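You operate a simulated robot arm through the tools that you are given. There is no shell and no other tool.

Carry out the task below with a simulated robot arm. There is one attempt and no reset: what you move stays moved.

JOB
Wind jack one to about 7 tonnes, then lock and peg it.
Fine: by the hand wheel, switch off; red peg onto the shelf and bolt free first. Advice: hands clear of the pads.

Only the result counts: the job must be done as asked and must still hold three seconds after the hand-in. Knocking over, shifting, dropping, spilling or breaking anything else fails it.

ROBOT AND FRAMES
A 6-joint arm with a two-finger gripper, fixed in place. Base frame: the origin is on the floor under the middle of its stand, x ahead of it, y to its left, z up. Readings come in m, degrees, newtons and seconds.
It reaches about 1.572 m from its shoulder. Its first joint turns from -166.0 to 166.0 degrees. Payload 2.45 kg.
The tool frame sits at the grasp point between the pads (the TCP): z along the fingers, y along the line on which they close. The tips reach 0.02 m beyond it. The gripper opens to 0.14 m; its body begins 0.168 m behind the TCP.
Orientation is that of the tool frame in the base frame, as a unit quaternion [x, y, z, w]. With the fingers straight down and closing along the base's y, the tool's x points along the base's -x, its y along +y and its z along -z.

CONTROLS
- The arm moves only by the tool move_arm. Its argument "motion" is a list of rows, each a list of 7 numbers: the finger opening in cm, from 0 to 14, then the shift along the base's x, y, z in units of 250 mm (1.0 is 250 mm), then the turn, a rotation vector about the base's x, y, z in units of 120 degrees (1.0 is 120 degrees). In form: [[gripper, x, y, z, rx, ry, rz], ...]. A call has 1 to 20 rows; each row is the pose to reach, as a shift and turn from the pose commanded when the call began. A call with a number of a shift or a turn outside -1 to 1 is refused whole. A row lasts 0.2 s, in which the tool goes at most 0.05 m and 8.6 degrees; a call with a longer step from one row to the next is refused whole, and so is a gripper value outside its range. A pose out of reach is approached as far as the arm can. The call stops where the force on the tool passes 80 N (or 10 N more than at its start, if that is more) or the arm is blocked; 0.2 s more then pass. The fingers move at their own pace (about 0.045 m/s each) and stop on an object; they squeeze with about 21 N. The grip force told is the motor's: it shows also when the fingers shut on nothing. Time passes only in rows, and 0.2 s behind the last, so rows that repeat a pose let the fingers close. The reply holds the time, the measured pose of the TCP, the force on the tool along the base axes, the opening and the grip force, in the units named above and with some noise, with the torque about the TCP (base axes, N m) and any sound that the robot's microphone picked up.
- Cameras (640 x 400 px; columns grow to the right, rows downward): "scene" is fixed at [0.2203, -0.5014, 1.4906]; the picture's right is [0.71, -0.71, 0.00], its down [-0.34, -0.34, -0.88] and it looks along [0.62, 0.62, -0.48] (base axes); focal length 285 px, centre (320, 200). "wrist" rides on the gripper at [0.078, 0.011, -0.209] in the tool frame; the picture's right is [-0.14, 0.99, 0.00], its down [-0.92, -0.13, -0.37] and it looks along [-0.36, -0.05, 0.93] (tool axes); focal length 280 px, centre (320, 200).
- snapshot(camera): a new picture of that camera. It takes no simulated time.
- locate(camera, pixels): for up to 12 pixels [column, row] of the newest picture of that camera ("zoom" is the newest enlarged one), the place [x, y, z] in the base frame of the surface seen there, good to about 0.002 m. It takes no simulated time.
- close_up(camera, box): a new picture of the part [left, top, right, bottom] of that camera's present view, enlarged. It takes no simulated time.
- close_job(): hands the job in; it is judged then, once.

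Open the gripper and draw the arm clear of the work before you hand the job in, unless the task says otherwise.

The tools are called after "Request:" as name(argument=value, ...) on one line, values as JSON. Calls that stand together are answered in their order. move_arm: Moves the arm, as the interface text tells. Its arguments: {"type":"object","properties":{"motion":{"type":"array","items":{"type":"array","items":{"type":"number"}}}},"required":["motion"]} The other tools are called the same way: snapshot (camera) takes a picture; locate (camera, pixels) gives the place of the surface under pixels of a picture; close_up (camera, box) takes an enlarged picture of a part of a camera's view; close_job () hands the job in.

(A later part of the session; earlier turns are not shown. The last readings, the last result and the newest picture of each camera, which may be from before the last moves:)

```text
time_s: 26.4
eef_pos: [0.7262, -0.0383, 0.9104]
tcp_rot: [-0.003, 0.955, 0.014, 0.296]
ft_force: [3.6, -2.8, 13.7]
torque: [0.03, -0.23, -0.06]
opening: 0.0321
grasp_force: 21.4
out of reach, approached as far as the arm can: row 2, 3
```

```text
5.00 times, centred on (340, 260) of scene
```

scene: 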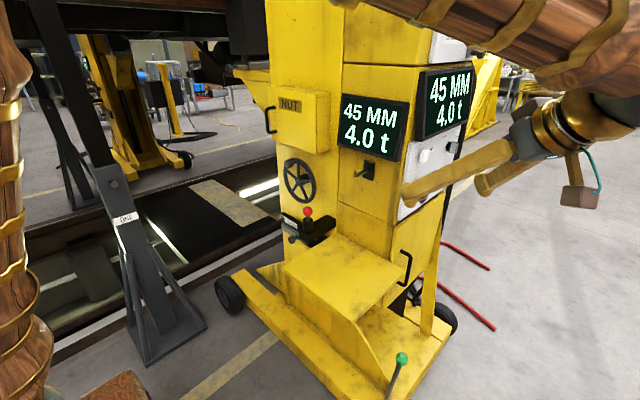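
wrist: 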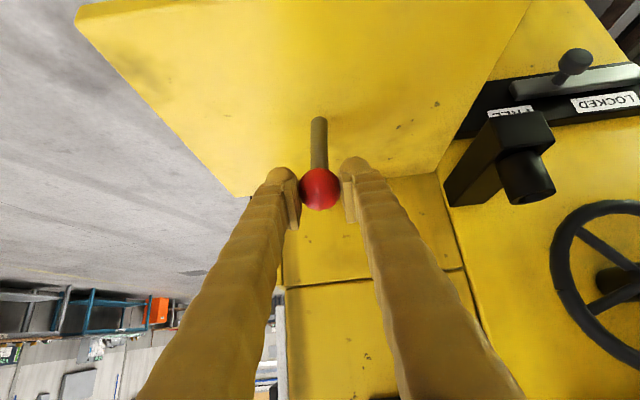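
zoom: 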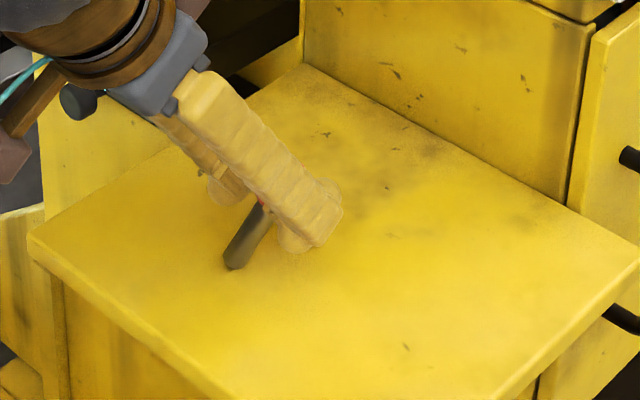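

The arm nears a wrist singularity (rows 2–3 only approached), and the peg is leaning about 25° with its end on the shelf. I continue the arc with a flatter pitch to stay clear of the singularity.

Request:
move_arm(motion=[[2, 0.035, 0, -0.012, 0, -0.015, 0], [2, 0.07, 0, -0.035, 0, -0.03, 0], [2, 0.1, 0, -0.06, 0, -0.045, 0], [2, 0.124, 0, -0.09, 0, -0.05, 0]])

Request:
close_up(camera="wrist", box=[220, 50, 420, 240])

Request:
close_up(camera="scene", box=[290, 220, 390, 300])

```text
time_s: 27.4
eef_pos: [0.7553, -0.0351, 0.8866]
tcp_rot: [-0.007, 0.938, 0.014, 0.346]
ft_force: [4.7, 1.4, 12.4]
torque: [0.31, 0.16, -0.08]
opening: 0.0314
grasp_force: 20.4
out of reach, approached as far as the arm can: row 1
```

```text
2.11 times, centred on (320, 145) of wrist
```

zoom: 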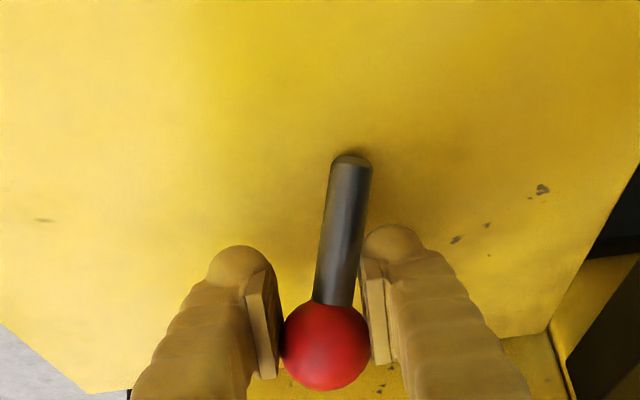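

```text
5.00 times, centred on (340, 260) of scene
```

zoom: 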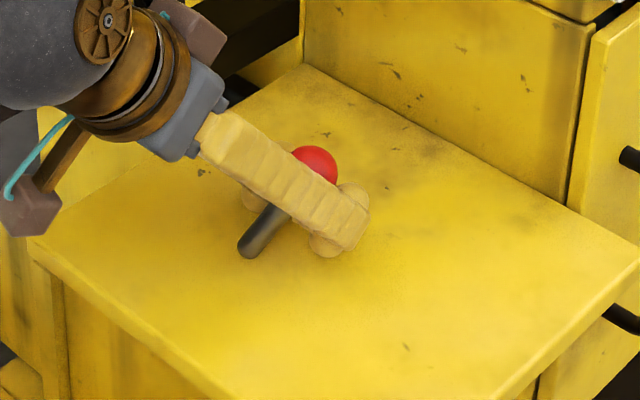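

The ball has slid toward the upper edge of the pads (wrist ≈(322,214)). I locate the ball and stem to see how far it leans.

Request:
locate(camera="zoom", pixels=[[315, 160], [285, 200], [268, 225], [250, 245]])

Request:
snapshot(camera="wrist")

Request:
locate(camera="wrist", pixels=[[322, 214], [326, 190], [330, 170], [333, 130], [334, 125]])

```text
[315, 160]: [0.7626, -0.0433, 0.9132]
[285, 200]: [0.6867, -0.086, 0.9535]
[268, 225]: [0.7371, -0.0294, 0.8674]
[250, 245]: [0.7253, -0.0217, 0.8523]
```

```text
taken
```

wrist: 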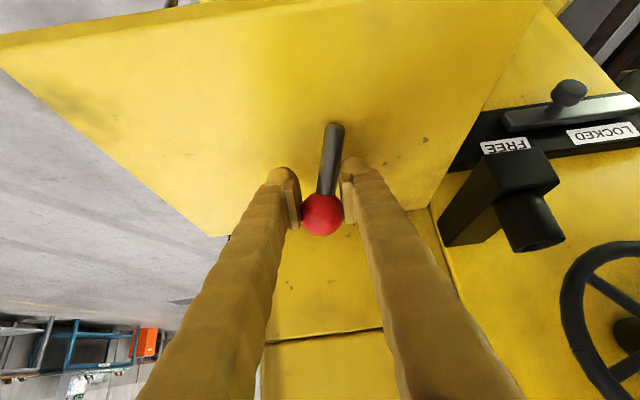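

```text
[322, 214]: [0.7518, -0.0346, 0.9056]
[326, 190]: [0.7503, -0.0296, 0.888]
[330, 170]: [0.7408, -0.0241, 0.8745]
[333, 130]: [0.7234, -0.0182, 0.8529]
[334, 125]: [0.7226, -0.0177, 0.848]
```

The peg leans about 39° and the ball sits ~14 mm off the pad centre. I lift 2–3 cm to see whether the grip keeps this lean, so that pitching the tool can bring the peg horizontal.

Request:
move_arm(motion=[[2, 0, 0, 0.04, 0, 0, 0], [2, 0, 0, 0.08, 0, 0, 0], [2, 0, 0, 0.12, 0, 0, 0]])

Request:
snapshot(camera="wrist")

Request:
close_up(camera="scene", box=[290, 210, 390, 290])

```text
time_s: 28.2
eef_pos: [0.7561, -0.0349, 0.9149]
tcp_rot: [-0.005, 0.939, 0.013, 0.345]
ft_force: [0.6, 0.2, -1.6]
torque: [-0.01, 0.02, -0.01]
opening: 0.0312
grasp_force: 21.1
```

```text
taken
```

wrist: 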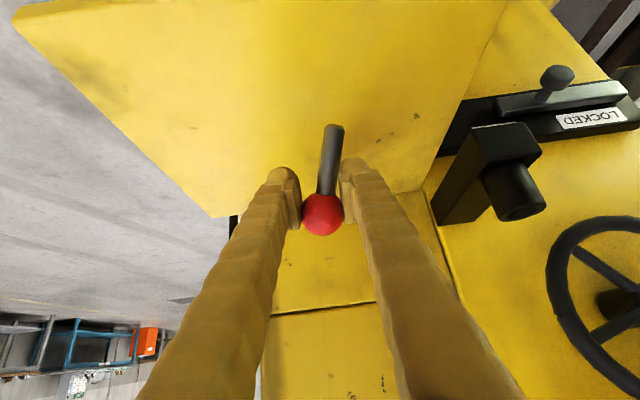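

```text
5.00 times, centred on (340, 250) of scene
```

zoom: 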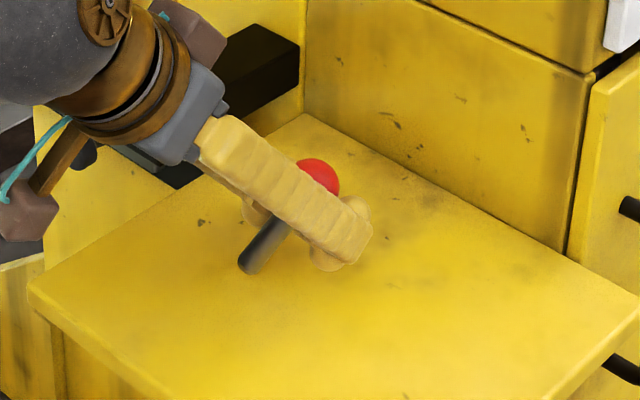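

The grip keeps the lean, so I yaw 25° (to dodge the wrist singularity) and pitch the tool to straight down, which should bring the peg nearly horizontal.

Request:
move_arm(motion=[[2, 0, 0, 0.03, 0, 0, 0.0694], [2, 0, 0, 0.06, 0, 0, 0.1389], [2, 0, 0, 0.06, 0, 0, 0.2083], [2, 0, 0, 0.06, -0.0146, 0.0656, 0.2081], [2, 0, 0, 0.06, -0.0291, 0.1312, 0.2069], [2, 0, 0, 0.06, -0.0436, 0.1968, 0.2053], [2, 0, 0, 0.06, -0.0581, 0.2624, 0.2028], [2, 0, 0, 0.06, -0.0727, 0.3279, 0.1996], [2, 0, 0, 0.06, -0.0727, 0.3279, 0.1996]])

Request:
snapshot(camera="wrist")

Request:
snapshot(camera="scene")

Request:
close_up(camera="scene", box=[290, 210, 390, 290])

```text
time_s: 30.2
eef_pos: [0.7469, -0.0365, 0.9104]
tcp_rot: [-0.217, 0.971, 0.076, 0.063]
ft_force: [0.2, -0.4, -1.1]
torque: [-0.01, -0.01, -0.01]
opening: 0.0309
grasp_force: 20.8
out of reach, approached as far as the arm can: row 7, 8, 9
```

```text
taken
```

wrist: 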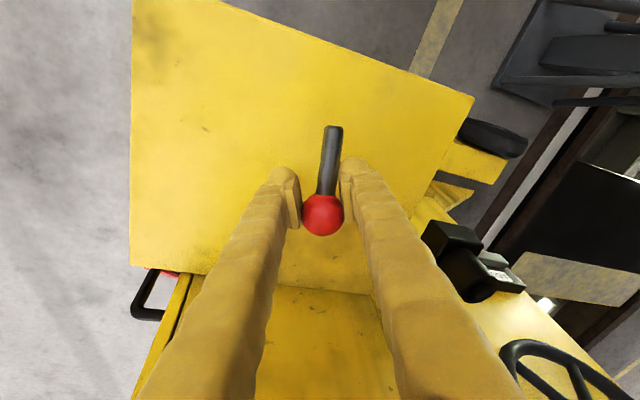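

```text
taken
```

scene: 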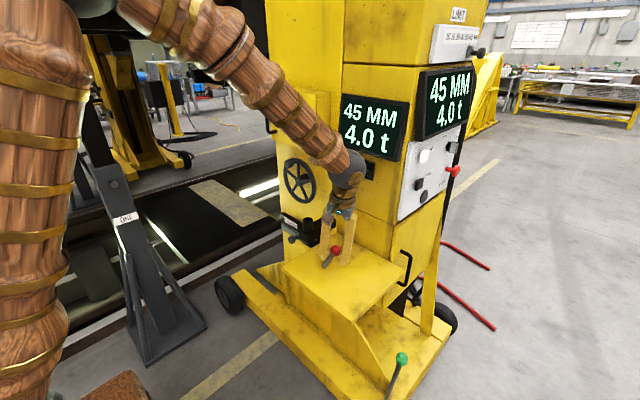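

```text
5.00 times, centred on (340, 250) of scene
```

zoom: 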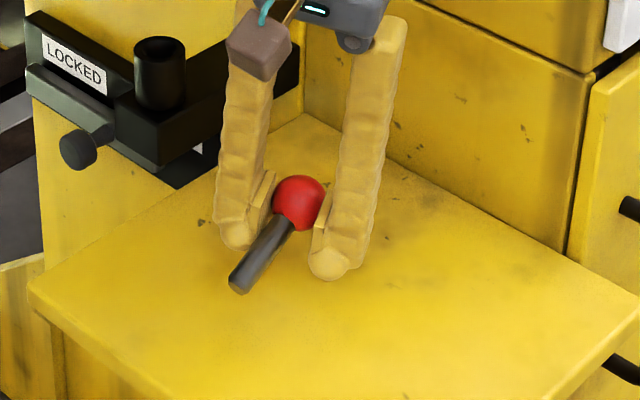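

The peg now lies close to horizontal between the fingers. I locate its ball and end to work out how far to lower.

Request:
locate(camera="zoom", pixels=[[300, 200], [238, 283], [265, 245], [285, 220], [328, 265], [240, 235]])

Request:
locate(camera="wrist", pixels=[[322, 214], [330, 170], [333, 135], [334, 128], [285, 175], [352, 165]])

```text
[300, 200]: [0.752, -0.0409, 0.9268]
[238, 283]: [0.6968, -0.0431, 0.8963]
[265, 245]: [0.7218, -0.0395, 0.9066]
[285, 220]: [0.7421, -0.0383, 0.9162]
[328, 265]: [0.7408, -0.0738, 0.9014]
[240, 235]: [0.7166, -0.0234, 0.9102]
```

```text
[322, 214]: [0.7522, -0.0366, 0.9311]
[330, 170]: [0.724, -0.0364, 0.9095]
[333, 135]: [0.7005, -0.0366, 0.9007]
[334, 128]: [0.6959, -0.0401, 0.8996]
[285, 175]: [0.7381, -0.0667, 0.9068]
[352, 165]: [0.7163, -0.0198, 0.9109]
```

Ball centre is at z≈0.916, stem end ≈0.890, fingertips ≈0.889. I lower ~45 mm so the tips are just above the shelf, the stem end swinging level as it touches.

Request:
move_arm(motion=[[2, 0, 0, -0.04, 0, 0, 0], [2, 0, 0, -0.08, 0, 0, 0], [2, 0, 0, -0.12, 0, 0, 0], [2, 0, 0, -0.15, 0, 0, 0], [2, 0, 0, -0.17, 0, 0, 0]])

Request:
close_up(camera="scene", box=[290, 210, 390, 290])

Request:
snapshot(camera="wrist")

```text
time_s: 31.4
eef_pos: [0.7478, -0.0363, 0.8673]
tcp_rot: [-0.218, 0.971, 0.076, 0.064]
ft_force: [0.5, -0.6, -1.3]
torque: [0.01, 0.03, 0.03]
opening: 0.0311
grasp_force: 20.6
```

```text
5.00 times, centred on (340, 250) of scene
```

zoom: 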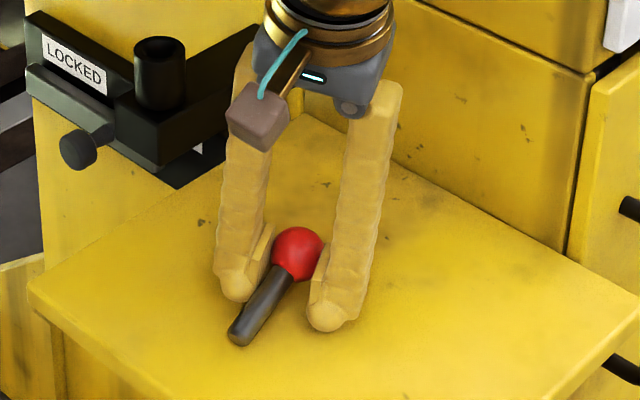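

```text
taken
```

wrist: 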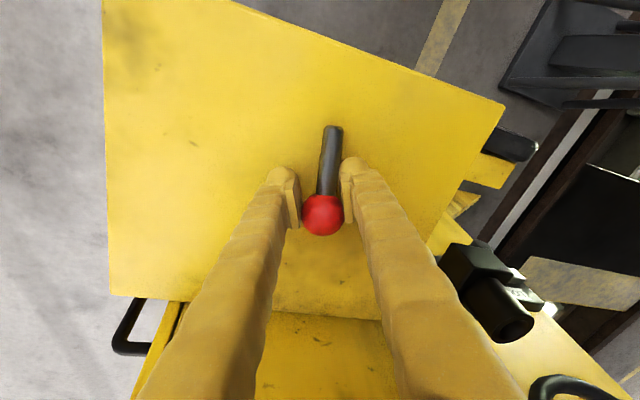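

Not yet touching. I lower in 2 mm steps a bit further to contact.

Request:
move_arm(motion=[[2, 0, 0, -0.008, 0, 0, 0], [2, 0, 0, -0.016, 0, 0, 0], [2, 0, 0, -0.02, 0, 0, 0]])

Request:
close_up(camera="scene", box=[310, 235, 370, 285])

```text
time_s: 32.2
eef_pos: [0.7481, -0.0373, 0.8652]
tcp_rot: [-0.218, 0.971, 0.076, 0.065]
ft_force: [4.4, 4.1, 26.2]
torque: [-0.36, 0.24, -0.02]
opening: 0.031
grasp_force: 21.2
```

```text
8.00 times, centred on (340, 260) of scene
```

zoom: 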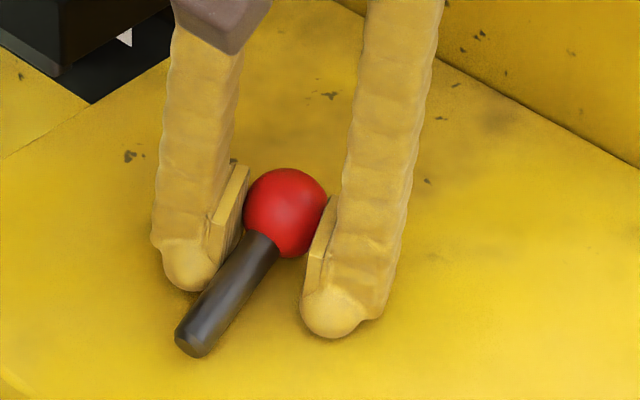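

The fingertips touch (26 N). I ease up ~2 mm, then open the fingers gradually to set the ball down.

Request:
move_arm(motion=[[2, 0, 0, 0.008, 0, 0, 0], [2, 0, 0, 0.008, 0, 0, 0], [3.2, 0, 0, 0.008, 0, 0, 0], [3.3, 0, 0, 0.008, 0, 0, 0], [3.4, 0, 0, 0.008, 0, 0, 0], [3.6, 0, 0, 0.008, 0, 0, 0], [3.8, 0, 0, 0.008, 0, 0, 0], [4.0, 0, 0, 0.008, 0, 0, 0]])

Request:
close_up(camera="scene", box=[310, 235, 370, 285])

Request:
snapshot(camera="wrist")

```text
time_s: 34.0
eef_pos: [0.7458, -0.0372, 0.8653]
tcp_rot: [-0.217, 0.971, 0.076, 0.065]
ft_force: [-1.5, 2.0, 8.6]
torque: [-0.16, -0.03, 0.0]
opening: 0.0376
grasp_force: 0.1
```

```text
8.00 times, centred on (340, 260) of scene
```

zoom: 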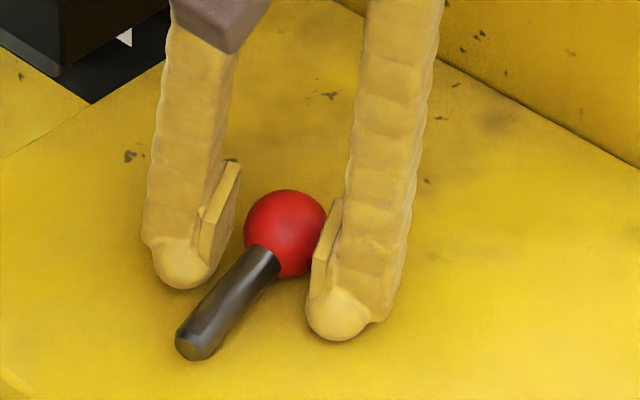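

```text
taken
```

wrist: 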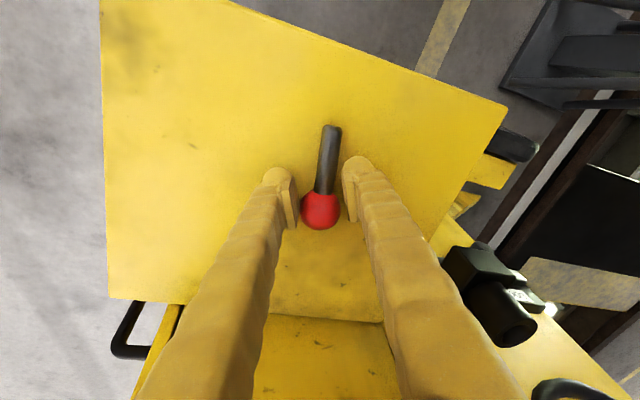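

The ball has settled onto the shelf between the fingers. I open further to 7 cm while easing up, then check that it stays.

Request:
move_arm(motion=[[4.4, 0, 0, 0.008, 0, 0, 0], [5.0, 0, 0, 0.012, 0, 0, 0], [6.0, 0, 0, 0.012, 0, 0, 0], [7.0, 0, 0, 0.012, 0, 0, 0], [7.0, 0, 0, 0.012, 0, 0, 0], [7.0, 0, 0, 0.012, 0, 0, 0]])

Request:
close_up(camera="scene", box=[310, 235, 370, 285])

Request:
snapshot(camera="wrist")

```text
time_s: 35.4
eef_pos: [0.7461, -0.0365, 0.867]
tcp_rot: [-0.218, 0.971, 0.076, 0.065]
ft_force: [-0.2, -0.1, 0.9]
torque: [0.0, -0.02, 0.04]
opening: 0.0699
grasp_force: 0.0
```

```text
8.00 times, centred on (340, 260) of scene
```

zoom: 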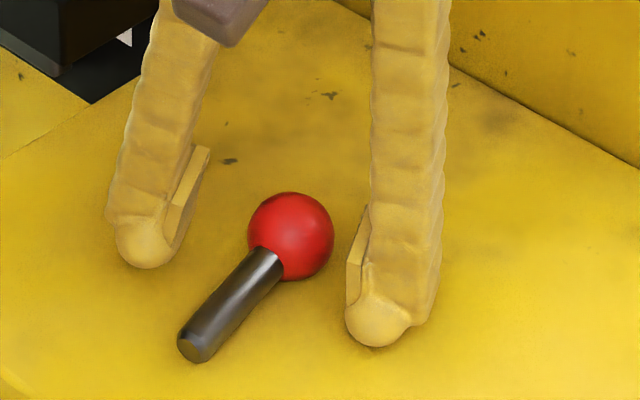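

```text
taken
```

wrist: 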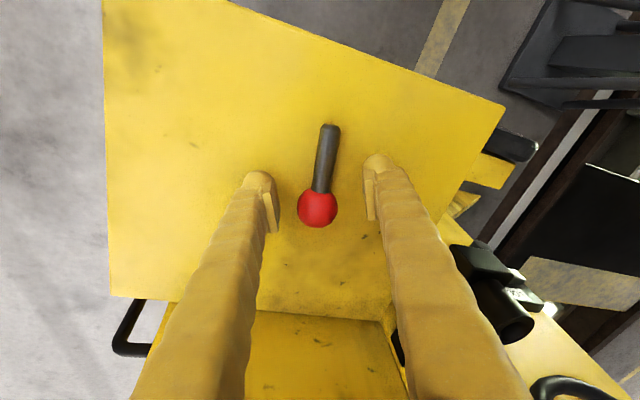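

The peg lies still on the shelf at about (0.75,−0.04). I lift straight off it and turn back to the 45° forward pose above.

Request:
move_arm(motion=[[7, 0, 0, 0.08, 0, 0, 0], [7, 0, 0, 0.2, 0, 0, 0], [7, 0, 0, 0.36, 0, 0, 0], [7, -0.03, 0, 0.46, 0.0022, -0.0509, -0.0376], [7, -0.06, 0.03, 0.54, 0.0043, -0.1018, -0.0753], [7, -0.1, 0.08, 0.6, 0.0065, -0.1528, -0.1129], [7, -0.14, 0.14, 0.64, 0.0087, -0.2037, -0.1505], [7, -0.18, 0.22, 0.66, 0.0108, -0.2546, -0.1882], [7, -0.2, 0.3, 0.66, 0.013, -0.3055, -0.2258]])

Request:
snapshot(camera="scene")

Request:
snapshot(camera="wrist")

```text
time_s: 37.4
eef_pos: [0.6997, 0.0361, 1.0341]
tcp_rot: [-0.012, 0.928, 0.011, 0.373]
ft_force: [-0.1, 0.2, 0.3]
torque: [-0.04, 0.03, -0.03]
opening: 0.0701
grasp_force: 0.1
out of reach, approached as far as the arm can: row 9
```

```text
taken
```

scene: 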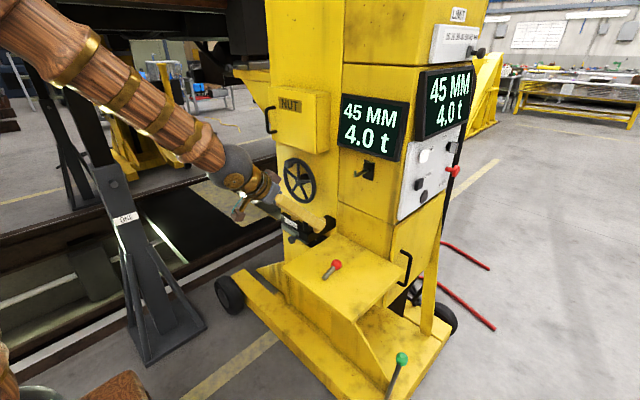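

```text
taken
```

wrist: 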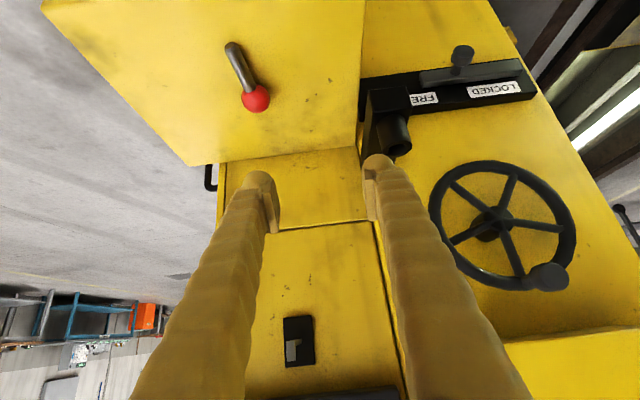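

The peg rests on the shelf (scene (333,268)). Now I move in +y to face the bolt knob, staying in front of the bracket.

Request:
move_arm(motion=[[7, -0.06, 0.16, 0, 0, 0, 0], [7, -0.1, 0.33, 0, 0, 0, 0], [7, -0.12, 0.5, -0.06, 0, 0, 0], [7, -0.12, 0.66, -0.14, 0, 0, 0], [7, -0.12, 0.82, -0.22, 0, 0, 0], [7, -0.12, 0.96, -0.3, 0, 0, 0], [7, -0.12, 1.0, -0.36, 0, 0, 0]])

Request:
snapshot(camera="wrist")

```text
time_s: 39.0
eef_pos: [0.668, 0.2857, 0.9425]
tcp_rot: [0.0, 0.924, 0.001, 0.382]
ft_force: [0.0, 0.6, -0.3]
torque: [-0.01, 0.01, 0.0]
opening: 0.0702
grasp_force: 0.2
```

```text
taken
```

wrist: 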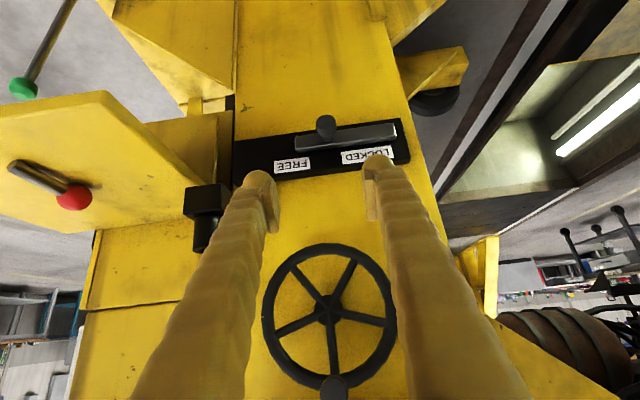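

The bolt knob is at about (325,126), its bar from (300,150) to (395,132). I enlarge and locate it.

Request:
close_up(camera="wrist", box=[220, 90, 420, 190])

Request:
locate(camera="zoom", pixels=[[337, 110], [310, 115], [365, 115], [337, 140], [345, 170], [260, 200], [560, 145], [420, 160], [55, 200], [590, 230], [240, 245], [480, 215]])

```text
3.20 times, centred on (320, 140) of wrist
```

zoom: 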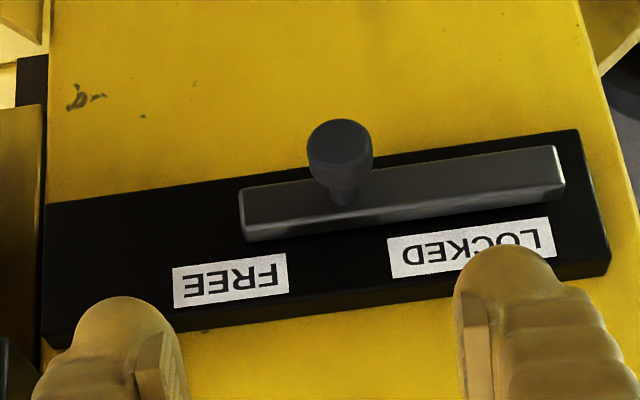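

```text
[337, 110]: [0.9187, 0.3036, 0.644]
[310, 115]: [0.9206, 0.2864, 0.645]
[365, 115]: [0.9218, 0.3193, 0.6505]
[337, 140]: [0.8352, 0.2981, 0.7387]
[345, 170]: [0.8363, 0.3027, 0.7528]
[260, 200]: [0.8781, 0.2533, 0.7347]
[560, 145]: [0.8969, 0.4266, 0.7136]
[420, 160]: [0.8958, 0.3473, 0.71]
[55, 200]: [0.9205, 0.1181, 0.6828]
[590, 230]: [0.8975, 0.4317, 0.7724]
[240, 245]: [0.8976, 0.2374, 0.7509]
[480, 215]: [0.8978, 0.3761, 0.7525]
```

Knob axis is at about (0.845, 0.298, 0.738), head ≈33 mm across, front at x=0.835. I move in with the fingers open 6.5 cm to straddle it along y.

Request:
move_arm(motion=[[6.5, 0.08, 0.02, -0.13, 0, 0, 0], [6.5, 0.18, 0.04, -0.27, 0, 0, 0], [6.5, 0.28, 0.049, -0.41, 0, 0, 0], [6.5, 0.39, 0.049, -0.53, 0, 0, 0], [6.5, 0.5, 0.049, -0.64, 0, 0, 0], [6.5, 0.59, 0.049, -0.73, 0, 0, 0], [6.5, 0.65, 0.049, -0.79, 0, 0, 0], [6.5, 0.65, 0.049, -0.79, 0, 0, 0]])

Request:
snapshot(camera="wrist")

Request:
close_up(camera="scene", box=[240, 170, 360, 260])

```text
time_s: 40.8
eef_pos: [0.8336, 0.2985, 0.7453]
tcp_rot: [0.0, 0.924, 0.0, 0.382]
ft_force: [0.4, 0.8, 0.4]
torque: [-0.02, 0.0, -0.03]
opening: 0.0649
grasp_force: 0.0
```

```text
taken
```

wrist: 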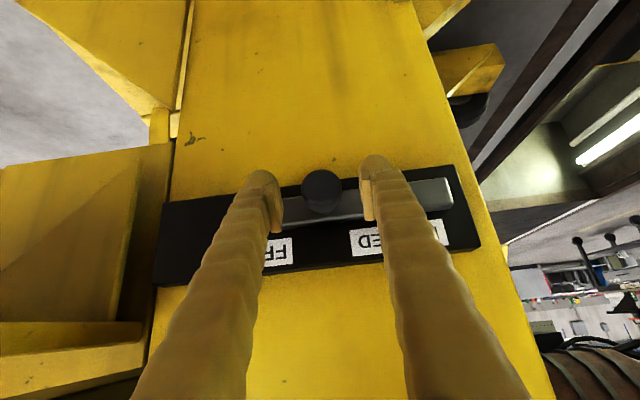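

```text
4.44 times, centred on (300, 215) of scene
```

zoom: 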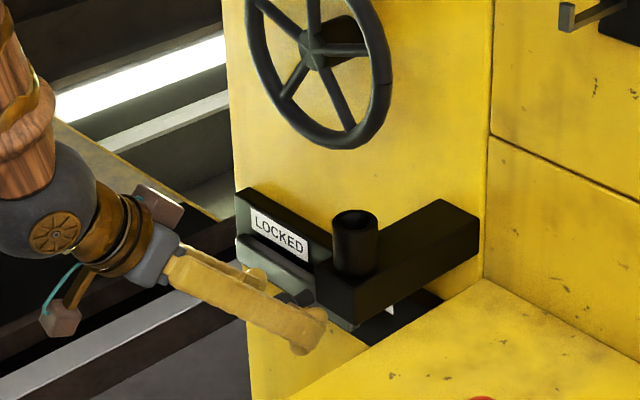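

The knob (322,190) is between the pads at the grasp point. I close on it.

Request:
move_arm(motion=[[4.5, 0, 0, 0, 0, 0, 0], [2.5, 0, 0, 0, 0, 0, 0], [2, 0, 0, 0, 0, 0, 0], [2, 0, 0, 0, 0, 0, 0], [2, 0, 0, 0, 0, 0, 0]])

Request:
snapshot(camera="wrist")

```text
time_s: 42.0
eef_pos: [0.8324, 0.2995, 0.7475]
tcp_rot: [0.0, 0.924, 0.001, 0.383]
ft_force: [2.9, 3.0, -2.6]
torque: [0.02, 0.08, 0.01]
opening: 0.0298
grasp_force: 45.3
```

```text
taken
```

wrist: 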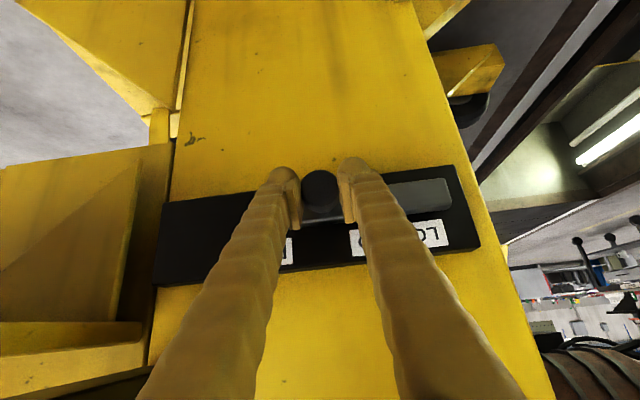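

The knob is gripped (29.8 mm). I slide it toward FREE (−y) in small steps.

Request:
move_arm(motion=[[2, 0, -0.04, 0, 0, 0, 0], [2, 0, -0.08, 0, 0, 0, 0], [2, 0, -0.12, 0, 0, 0, 0], [2, 0, -0.16, 0, 0, 0, 0]])

Request:
snapshot(camera="wrist")

```text
time_s: 43.0
eef_pos: [0.8318, 0.2589, 0.7473]
tcp_rot: [-0.001, 0.924, 0.001, 0.382]
ft_force: [2.1, -0.7, 0.8]
torque: [0.03, -0.04, -0.1]
opening: 0.0295
grasp_force: 44.9
```

```text
taken
```

wrist: 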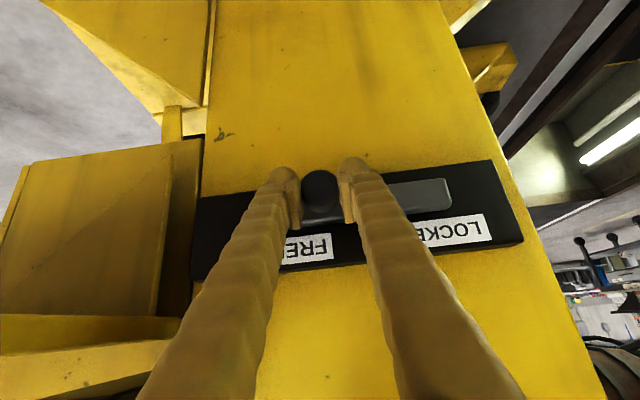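

The bolt slides freely with the knob (y now 0.259). I keep sliding toward FREE until it meets its stop.

Request:
move_arm(motion=[[2, 0, -0.04, 0, 0, 0, 0], [2, 0, -0.08, 0, 0, 0, 0], [2, 0, -0.12, 0, 0, 0, 0], [2, 0, -0.16, 0, 0, 0, 0]])

Request:
snapshot(camera="wrist")

Request:
close_up(camera="scene", box=[240, 170, 360, 260])

```text
time_s: 43.6
eef_pos: [0.8314, 0.2496, 0.7476]
tcp_rot: [-0.005, 0.924, 0.003, 0.382]
ft_force: [-1.5, 15.3, 0.8]
torque: [0.19, 0.06, 0.13]
opening: 0.0302
grasp_force: 7.5
stopped in row 3: the force on the tool passed its limit at 93 N (the readings are from after the stop); the commanded pose is now the measured one
```

```text
taken
```

wrist: 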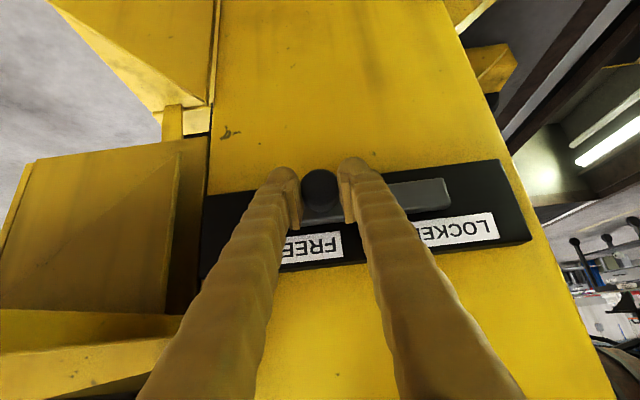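

```text
4.44 times, centred on (300, 215) of scene
```

zoom: 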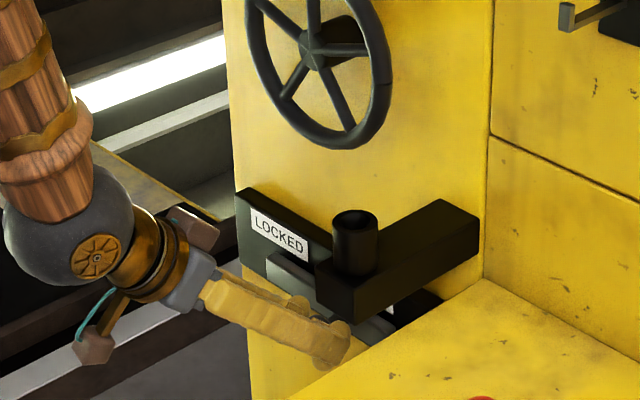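

It stopped hard at y≈0.250 (50 mm travel): the bolt is at the FREE end. I release and back away along the tool axis.

Request:
move_arm(motion=[[4, 0, 0, 0, 0, 0, 0], [6, 0, 0, 0, 0, 0, 0], [6.5, 0, 0, 0, 0, 0, 0], [6.5, -0.06, 0, 0.06, 0, 0, 0], [6.5, -0.16, 0.02, 0.16, 0, 0, 0], [6.5, -0.28, 0.05, 0.29, 0, 0, 0], [6.5, -0.4, 0.08, 0.42, 0, 0, 0], [6.5, -0.5, 0.1, 0.55, 0, 0, 0], [6.5, -0.6, 0.1, 0.7, 0, 0, 0]])

Request:
snapshot(camera="wrist")

Request:
snapshot(camera="scene")

```text
time_s: 45.6
eef_pos: [0.6799, 0.2738, 0.9238]
tcp_rot: [-0.006, 0.924, 0.003, 0.381]
ft_force: [-0.1, 0.0, -0.6]
torque: [0.01, -0.01, 0.01]
opening: 0.0649
grasp_force: 0.0
```

```text
taken
```

wrist: 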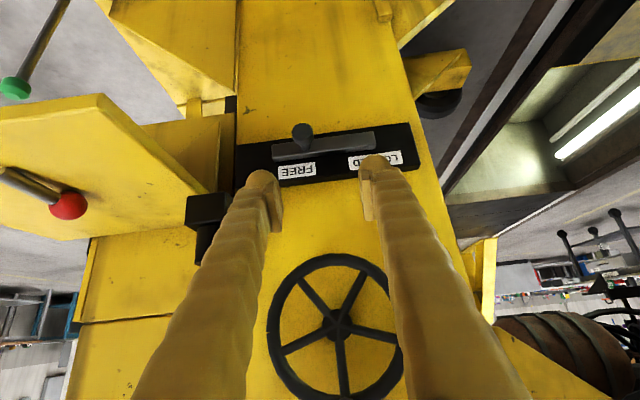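

```text
taken
```

scene: 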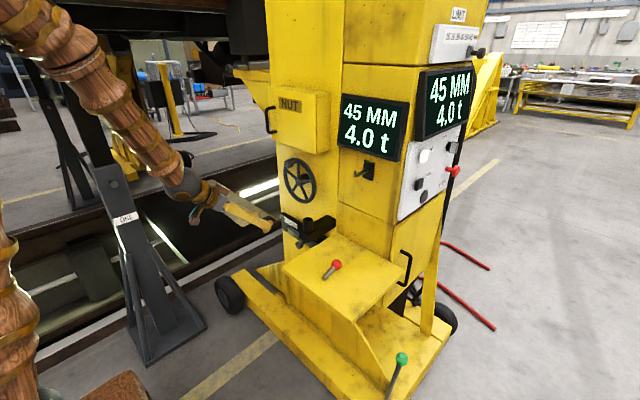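

The knob (302,133) now stands over FREE. Next the hand wheel: I enlarge it in the scene view and locate rim, hub and crank knob precisely.

Request:
close_up(camera="scene", box=[270, 145, 330, 215])

Request:
locate(camera="zoom", pixels=[[228, 95], [300, 215], [290, 205], [380, 335], [425, 250], [330, 75], [205, 170], [270, 300], [250, 65], [200, 110], [240, 125], [225, 70]])

```text
5.71 times, centred on (300, 180) of scene
```

zoom: 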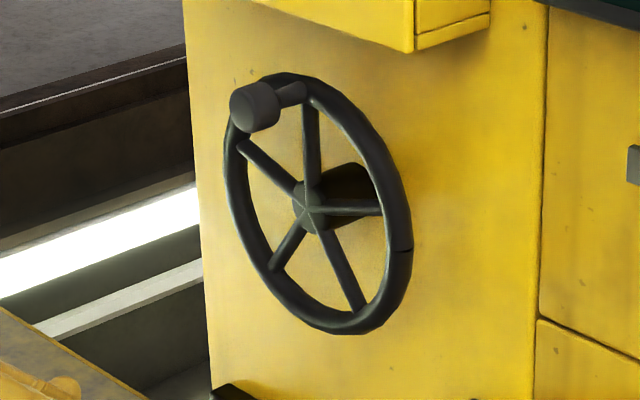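

```text
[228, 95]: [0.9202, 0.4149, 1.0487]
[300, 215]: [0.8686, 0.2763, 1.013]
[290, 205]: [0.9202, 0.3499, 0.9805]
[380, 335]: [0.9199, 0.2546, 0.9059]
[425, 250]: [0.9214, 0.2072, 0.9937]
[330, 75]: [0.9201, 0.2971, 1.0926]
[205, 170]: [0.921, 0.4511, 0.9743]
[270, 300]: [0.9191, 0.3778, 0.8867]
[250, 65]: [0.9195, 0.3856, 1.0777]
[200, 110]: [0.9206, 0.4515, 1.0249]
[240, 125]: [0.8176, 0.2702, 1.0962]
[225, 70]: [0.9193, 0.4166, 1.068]
```

I refine with points right on the knob, hub and rim.

Request:
locate(camera="zoom", pixels=[[252, 107], [270, 105], [245, 110], [290, 93], [311, 190], [309, 210], [345, 328], [405, 250], [231, 165], [330, 92], [375, 320], [250, 235]])

Request:
locate(camera="wrist", pixels=[[335, 328], [336, 256], [270, 315], [280, 280], [388, 275], [330, 333], [300, 265], [385, 370]])

```text
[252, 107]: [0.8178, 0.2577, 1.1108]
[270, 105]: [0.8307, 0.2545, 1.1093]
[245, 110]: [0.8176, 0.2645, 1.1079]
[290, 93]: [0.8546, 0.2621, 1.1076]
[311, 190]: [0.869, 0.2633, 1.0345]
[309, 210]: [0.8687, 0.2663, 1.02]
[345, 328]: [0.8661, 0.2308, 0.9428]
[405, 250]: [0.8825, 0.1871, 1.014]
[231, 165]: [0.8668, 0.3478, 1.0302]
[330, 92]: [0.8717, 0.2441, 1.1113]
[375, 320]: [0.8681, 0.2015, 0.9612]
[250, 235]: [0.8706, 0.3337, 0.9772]
```

```text
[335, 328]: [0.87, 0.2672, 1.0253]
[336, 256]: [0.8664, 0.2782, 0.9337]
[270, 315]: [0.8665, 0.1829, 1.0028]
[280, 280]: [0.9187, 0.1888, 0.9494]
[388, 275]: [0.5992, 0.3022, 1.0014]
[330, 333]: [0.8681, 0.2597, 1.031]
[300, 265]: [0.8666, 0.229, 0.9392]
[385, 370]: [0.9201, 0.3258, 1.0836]
```

Hub ≈(0.868,0.265,1.024), crank knob front ≈(0.818,0.2645,1.108), so the crank radius is ≈0.084 m. I move to a pre-grasp point behind and above the knob.

Request:
move_arm(motion=[[6.5, 0.0, 0, 0.16, 0, 0, 0], [6.5, 0.0, -0.01, 0.32, 0, 0, 0], [6.5, 0.03, -0.02, 0.5, 0, 0, 0], [6.5, 0.06, -0.03, 0.68, 0, 0, 0], [6.5, 0.1, -0.038, 0.85, 0, 0, 0], [6.5, 0.16, -0.038, 0.98, 0, 0, 0], [6.5, 0.2, -0.038, 0.98, 0, 0, 0]])

Request:
snapshot(camera="wrist")

```text
time_s: 47.2
eef_pos: [0.7329, 0.2616, 1.1686]
tcp_rot: [-0.005, 0.925, 0.002, 0.381]
ft_force: [-0.2, -0.5, -0.9]
torque: [0.03, -0.02, 0.03]
opening: 0.0652
grasp_force: 0.1
```

```text
taken
```

wrist: 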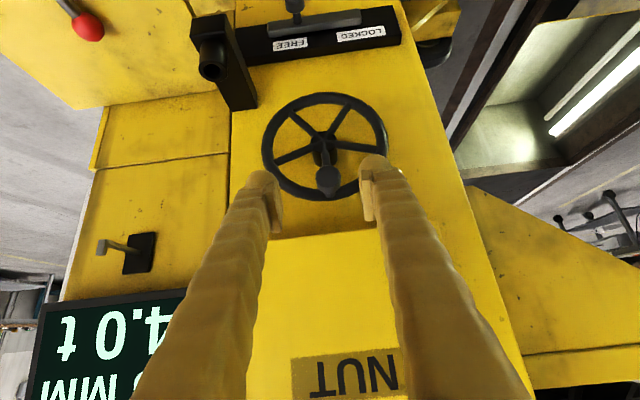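

The crank knob is at (328,178) between the fingers. I locate it again from here before going in.

Request:
locate(camera="wrist", pixels=[[328, 176], [328, 186], [322, 178], [334, 178], [323, 150], [325, 98], [265, 150], [385, 140], [330, 238], [270, 238]])

Request:
close_up(camera="wrist", box=[250, 80, 410, 210])

```text
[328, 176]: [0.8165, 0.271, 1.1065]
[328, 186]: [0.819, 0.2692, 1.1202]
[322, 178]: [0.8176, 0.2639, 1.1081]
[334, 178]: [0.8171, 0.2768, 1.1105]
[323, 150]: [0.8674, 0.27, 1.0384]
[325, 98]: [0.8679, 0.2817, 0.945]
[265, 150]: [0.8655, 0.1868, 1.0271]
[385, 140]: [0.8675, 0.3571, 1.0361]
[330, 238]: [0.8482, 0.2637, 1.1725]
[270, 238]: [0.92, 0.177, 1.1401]
```

```text
3.08 times, centred on (330, 145) of wrist
```

zoom: 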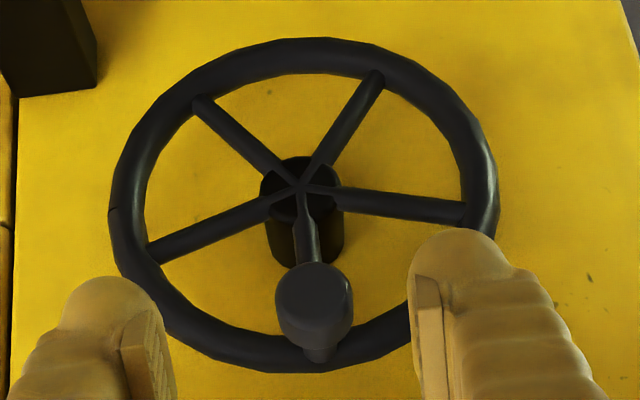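

Knob centre ≈(0.267, 1.108) in y,z, wheel centre ≈(0.267,1.026), crank radius ≈0.082. I move in over the knob with the fingers astride it.

Request:
move_arm(motion=[[6.5, 0.09, 0.006, -0.05, 0, 0, 0], [6.5, 0.18, 0.012, -0.11, 0, 0, 0], [6.5, 0.27, 0.016, -0.17, 0, 0, 0], [6.5, 0.35, 0.02, -0.23, 0, 0, 0], [6.5, 0.35, 0.02, -0.23, 0, 0, 0]])

Request:
snapshot(camera="wrist")

Request:
close_up(camera="scene", box=[240, 120, 350, 210])

```text
time_s: 48.4
eef_pos: [0.8192, 0.2695, 1.1104]
tcp_rot: [-0.005, 0.924, 0.003, 0.382]
ft_force: [-0.3, 0.3, -0.3]
torque: [0.0, 0.0, -0.01]
opening: 0.0648
grasp_force: 0.1
```

```text
taken
```

wrist: 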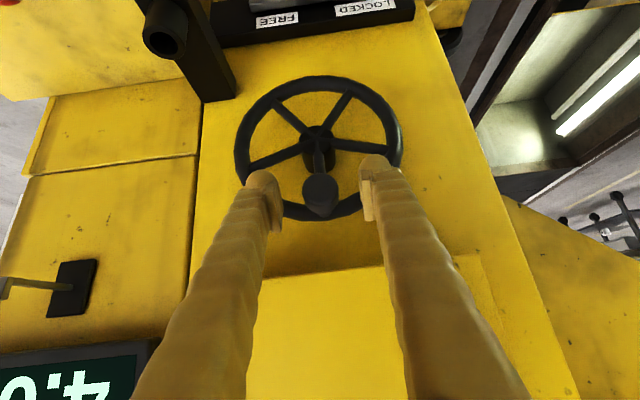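

```text
4.44 times, centred on (295, 165) of scene
```

zoom: 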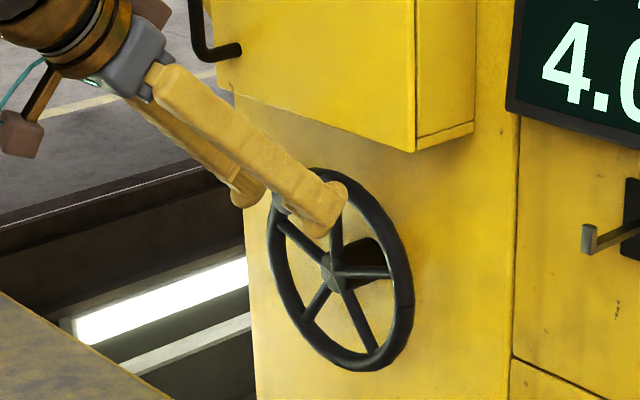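

The knob (320,190) is right at the grasp point. I close on it.

Request:
move_arm(motion=[[4.5, 0, 0, 0, 0, 0, 0], [2.5, 0, 0, 0, 0, 0, 0], [2, 0, 0, 0, 0, 0, 0], [2, 0, 0, 0, 0, 0, 0], [2, 0, 0, 0, 0, 0, 0]])

Request:
snapshot(camera="wrist")

```text
time_s: 49.6
eef_pos: [0.8185, 0.2688, 1.1107]
tcp_rot: [-0.004, 0.924, 0.002, 0.382]
ft_force: [2.5, 0.5, -0.8]
torque: [-0.01, -0.02, -0.04]
opening: 0.0263
grasp_force: 45.1
```

```text
taken
```

wrist: 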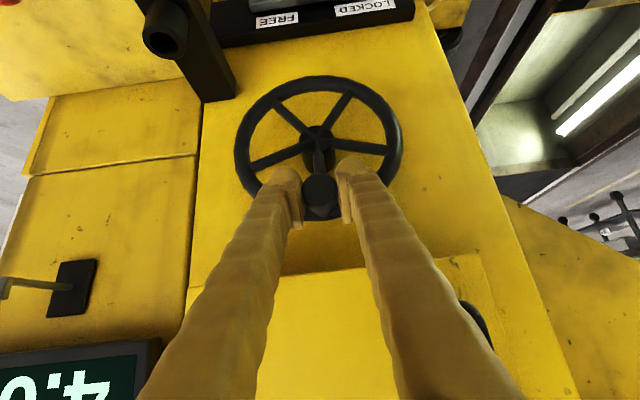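

The knob is held. I test a clockwise turn of 45° and watch the display.

Request:
move_arm(motion=[[2, 0, -0.043, -0.003, 0, 0, 0], [2, 0, -0.086, -0.011, 0, 0, 0], [2, 0, -0.127, -0.025, 0, 0, 0], [2, 0, -0.166, -0.044, 0, 0, 0], [2, 0, -0.202, -0.069, 0, 0, 0], [2, 0, -0.235, -0.097, 0, 0, 0]])

Request:
close_up(camera="scene", box=[240, 80, 480, 220])

Request:
snapshot(camera="wrist")

```text
time_s: 51.0
eef_pos: [0.8196, 0.2093, 1.0862]
tcp_rot: [-0.005, 0.924, 0.003, 0.382]
ft_force: [13.0, 8.7, -4.2]
torque: [0.24, 0.05, -0.01]
opening: 0.0268
grasp_force: 45.0
```

```text
2.67 times, centred on (360, 150) of scene
```

zoom: 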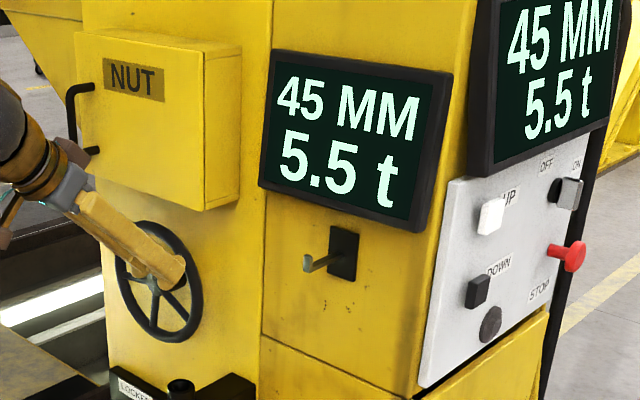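

```text
taken
```

wrist: 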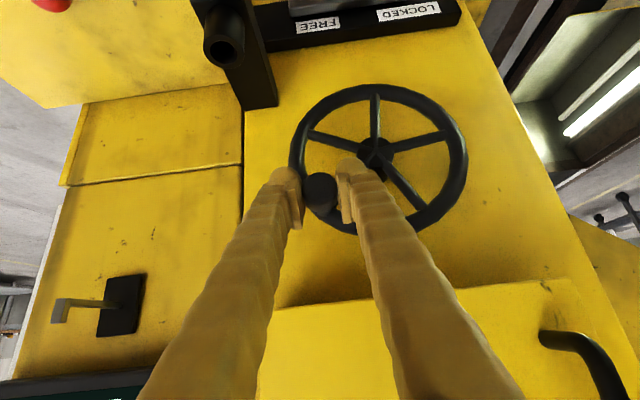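

45° clockwise raised the load from 4.0 to 5.5 t (≈1.5 t per 45°). I continue another 30° clockwise and read again.

Request:
move_arm(motion=[[2, 0, -0.0286, -0.0326, 0, 0, 0], [2, 0, -0.053, -0.069, 0, 0, 0], [2, 0, -0.072, -0.108, 0, 0, 0], [2, 0, -0.086, -0.149, 0, 0, 0], [2, 0, -0.086, -0.149, 0, 0, 0]])

Request:
close_up(camera="scene", box=[240, 80, 480, 220])

Request:
snapshot(camera="wrist")

```text
time_s: 52.2
eef_pos: [0.8179, 0.1891, 1.0495]
tcp_rot: [-0.005, 0.924, 0.004, 0.383]
ft_force: [-17.5, 6.8, 6.3]
torque: [0.75, -0.21, -0.3]
opening: 0.0259
grasp_force: 44.9
```

```text
2.67 times, centred on (360, 150) of scene
```

zoom: 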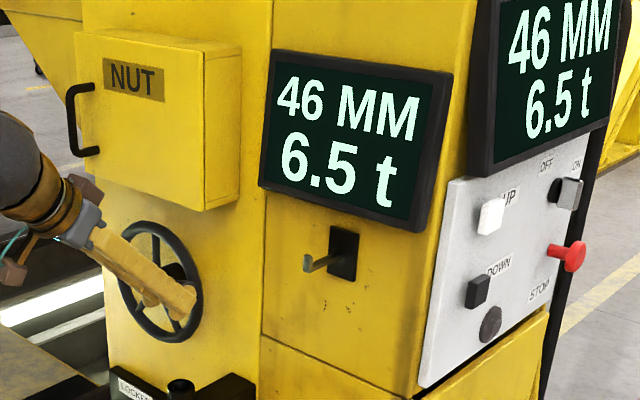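

```text
taken
```

wrist: 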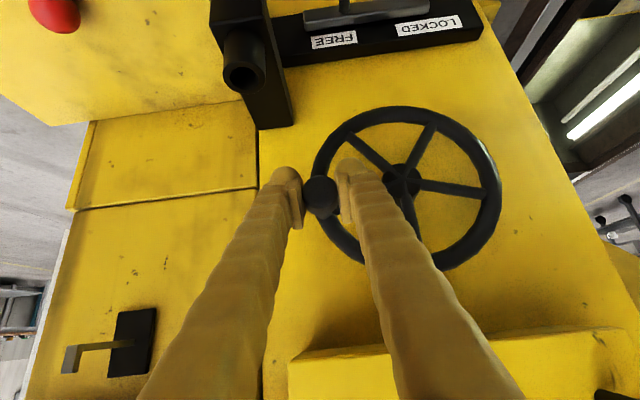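

Now 6.5 t. I add the last ~15° clockwise in small steps.

Request:
move_arm(motion=[[2, 0, -0.0047, -0.021, 0, 0, 0], [2, 0, -0.0084, -0.0426, 0, 0, 0], [2, 0, -0.0105, -0.064, 0, 0, 0], [2, 0, -0.0113, -0.0859, 0, 0, 0], [2, 0, -0.0113, -0.0859, 0, 0, 0]])

Request:
close_up(camera="scene", box=[240, 80, 480, 220])

Request:
snapshot(camera="wrist")

```text
time_s: 53.4
eef_pos: [0.8195, 0.1843, 1.0275]
tcp_rot: [-0.004, 0.924, 0.001, 0.382]
ft_force: [-7.7, -29.5, 3.3]
torque: [0.08, -0.21, -0.48]
opening: 0.0267
grasp_force: 45.0
```

```text
2.67 times, centred on (360, 150) of scene
```

zoom: 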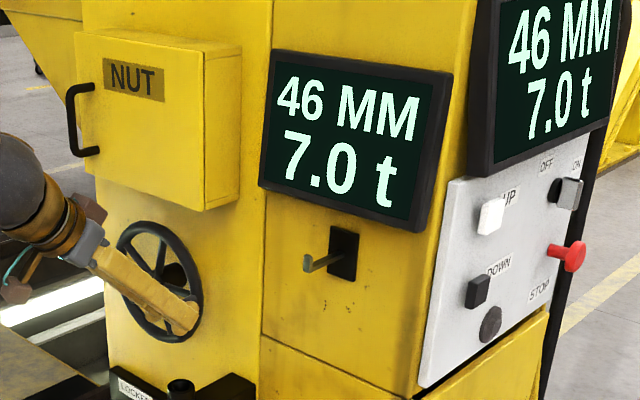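

```text
taken
```

wrist: 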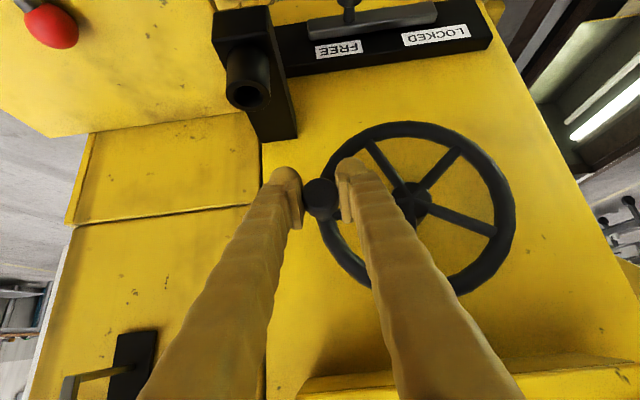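

The display reads 46 MM / 7.0 t. I open the fingers (they part radially, so no turning force) and check that the reading holds.

Request:
move_arm(motion=[[3.5, 0, 0, 0, 0, 0, 0], [5, 0, 0, 0, 0, 0, 0], [6, 0, 0, 0, 0, 0, 0], [6.5, 0, 0, 0, 0, 0, 0], [6.5, 0, 0, 0, 0, 0, 0]])

Request:
close_up(camera="scene", box=[240, 80, 480, 220])

Request:
snapshot(camera="wrist")

```text
time_s: 54.6
eef_pos: [0.8192, 0.1871, 1.0281]
tcp_rot: [-0.005, 0.924, 0.004, 0.382]
ft_force: [-0.7, -1.2, 0.1]
torque: [-0.02, 0.01, 0.01]
opening: 0.0647
grasp_force: 0.1
```

```text
2.67 times, centred on (360, 150) of scene
```

zoom: 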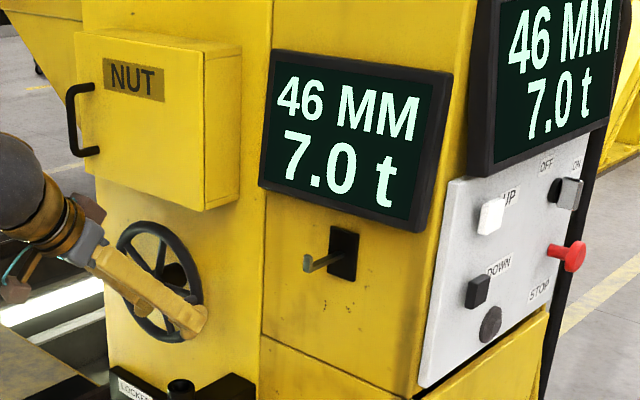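

```text
taken
```

wrist: 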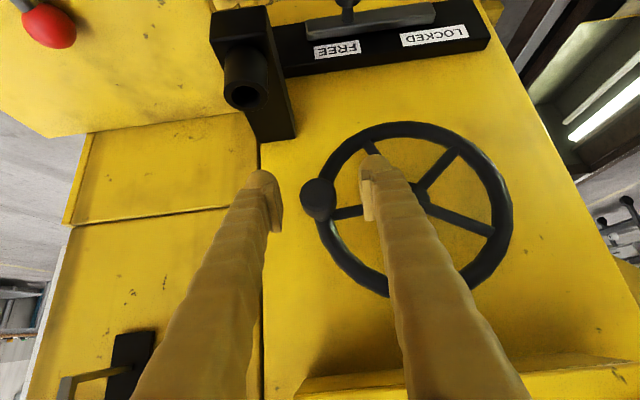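

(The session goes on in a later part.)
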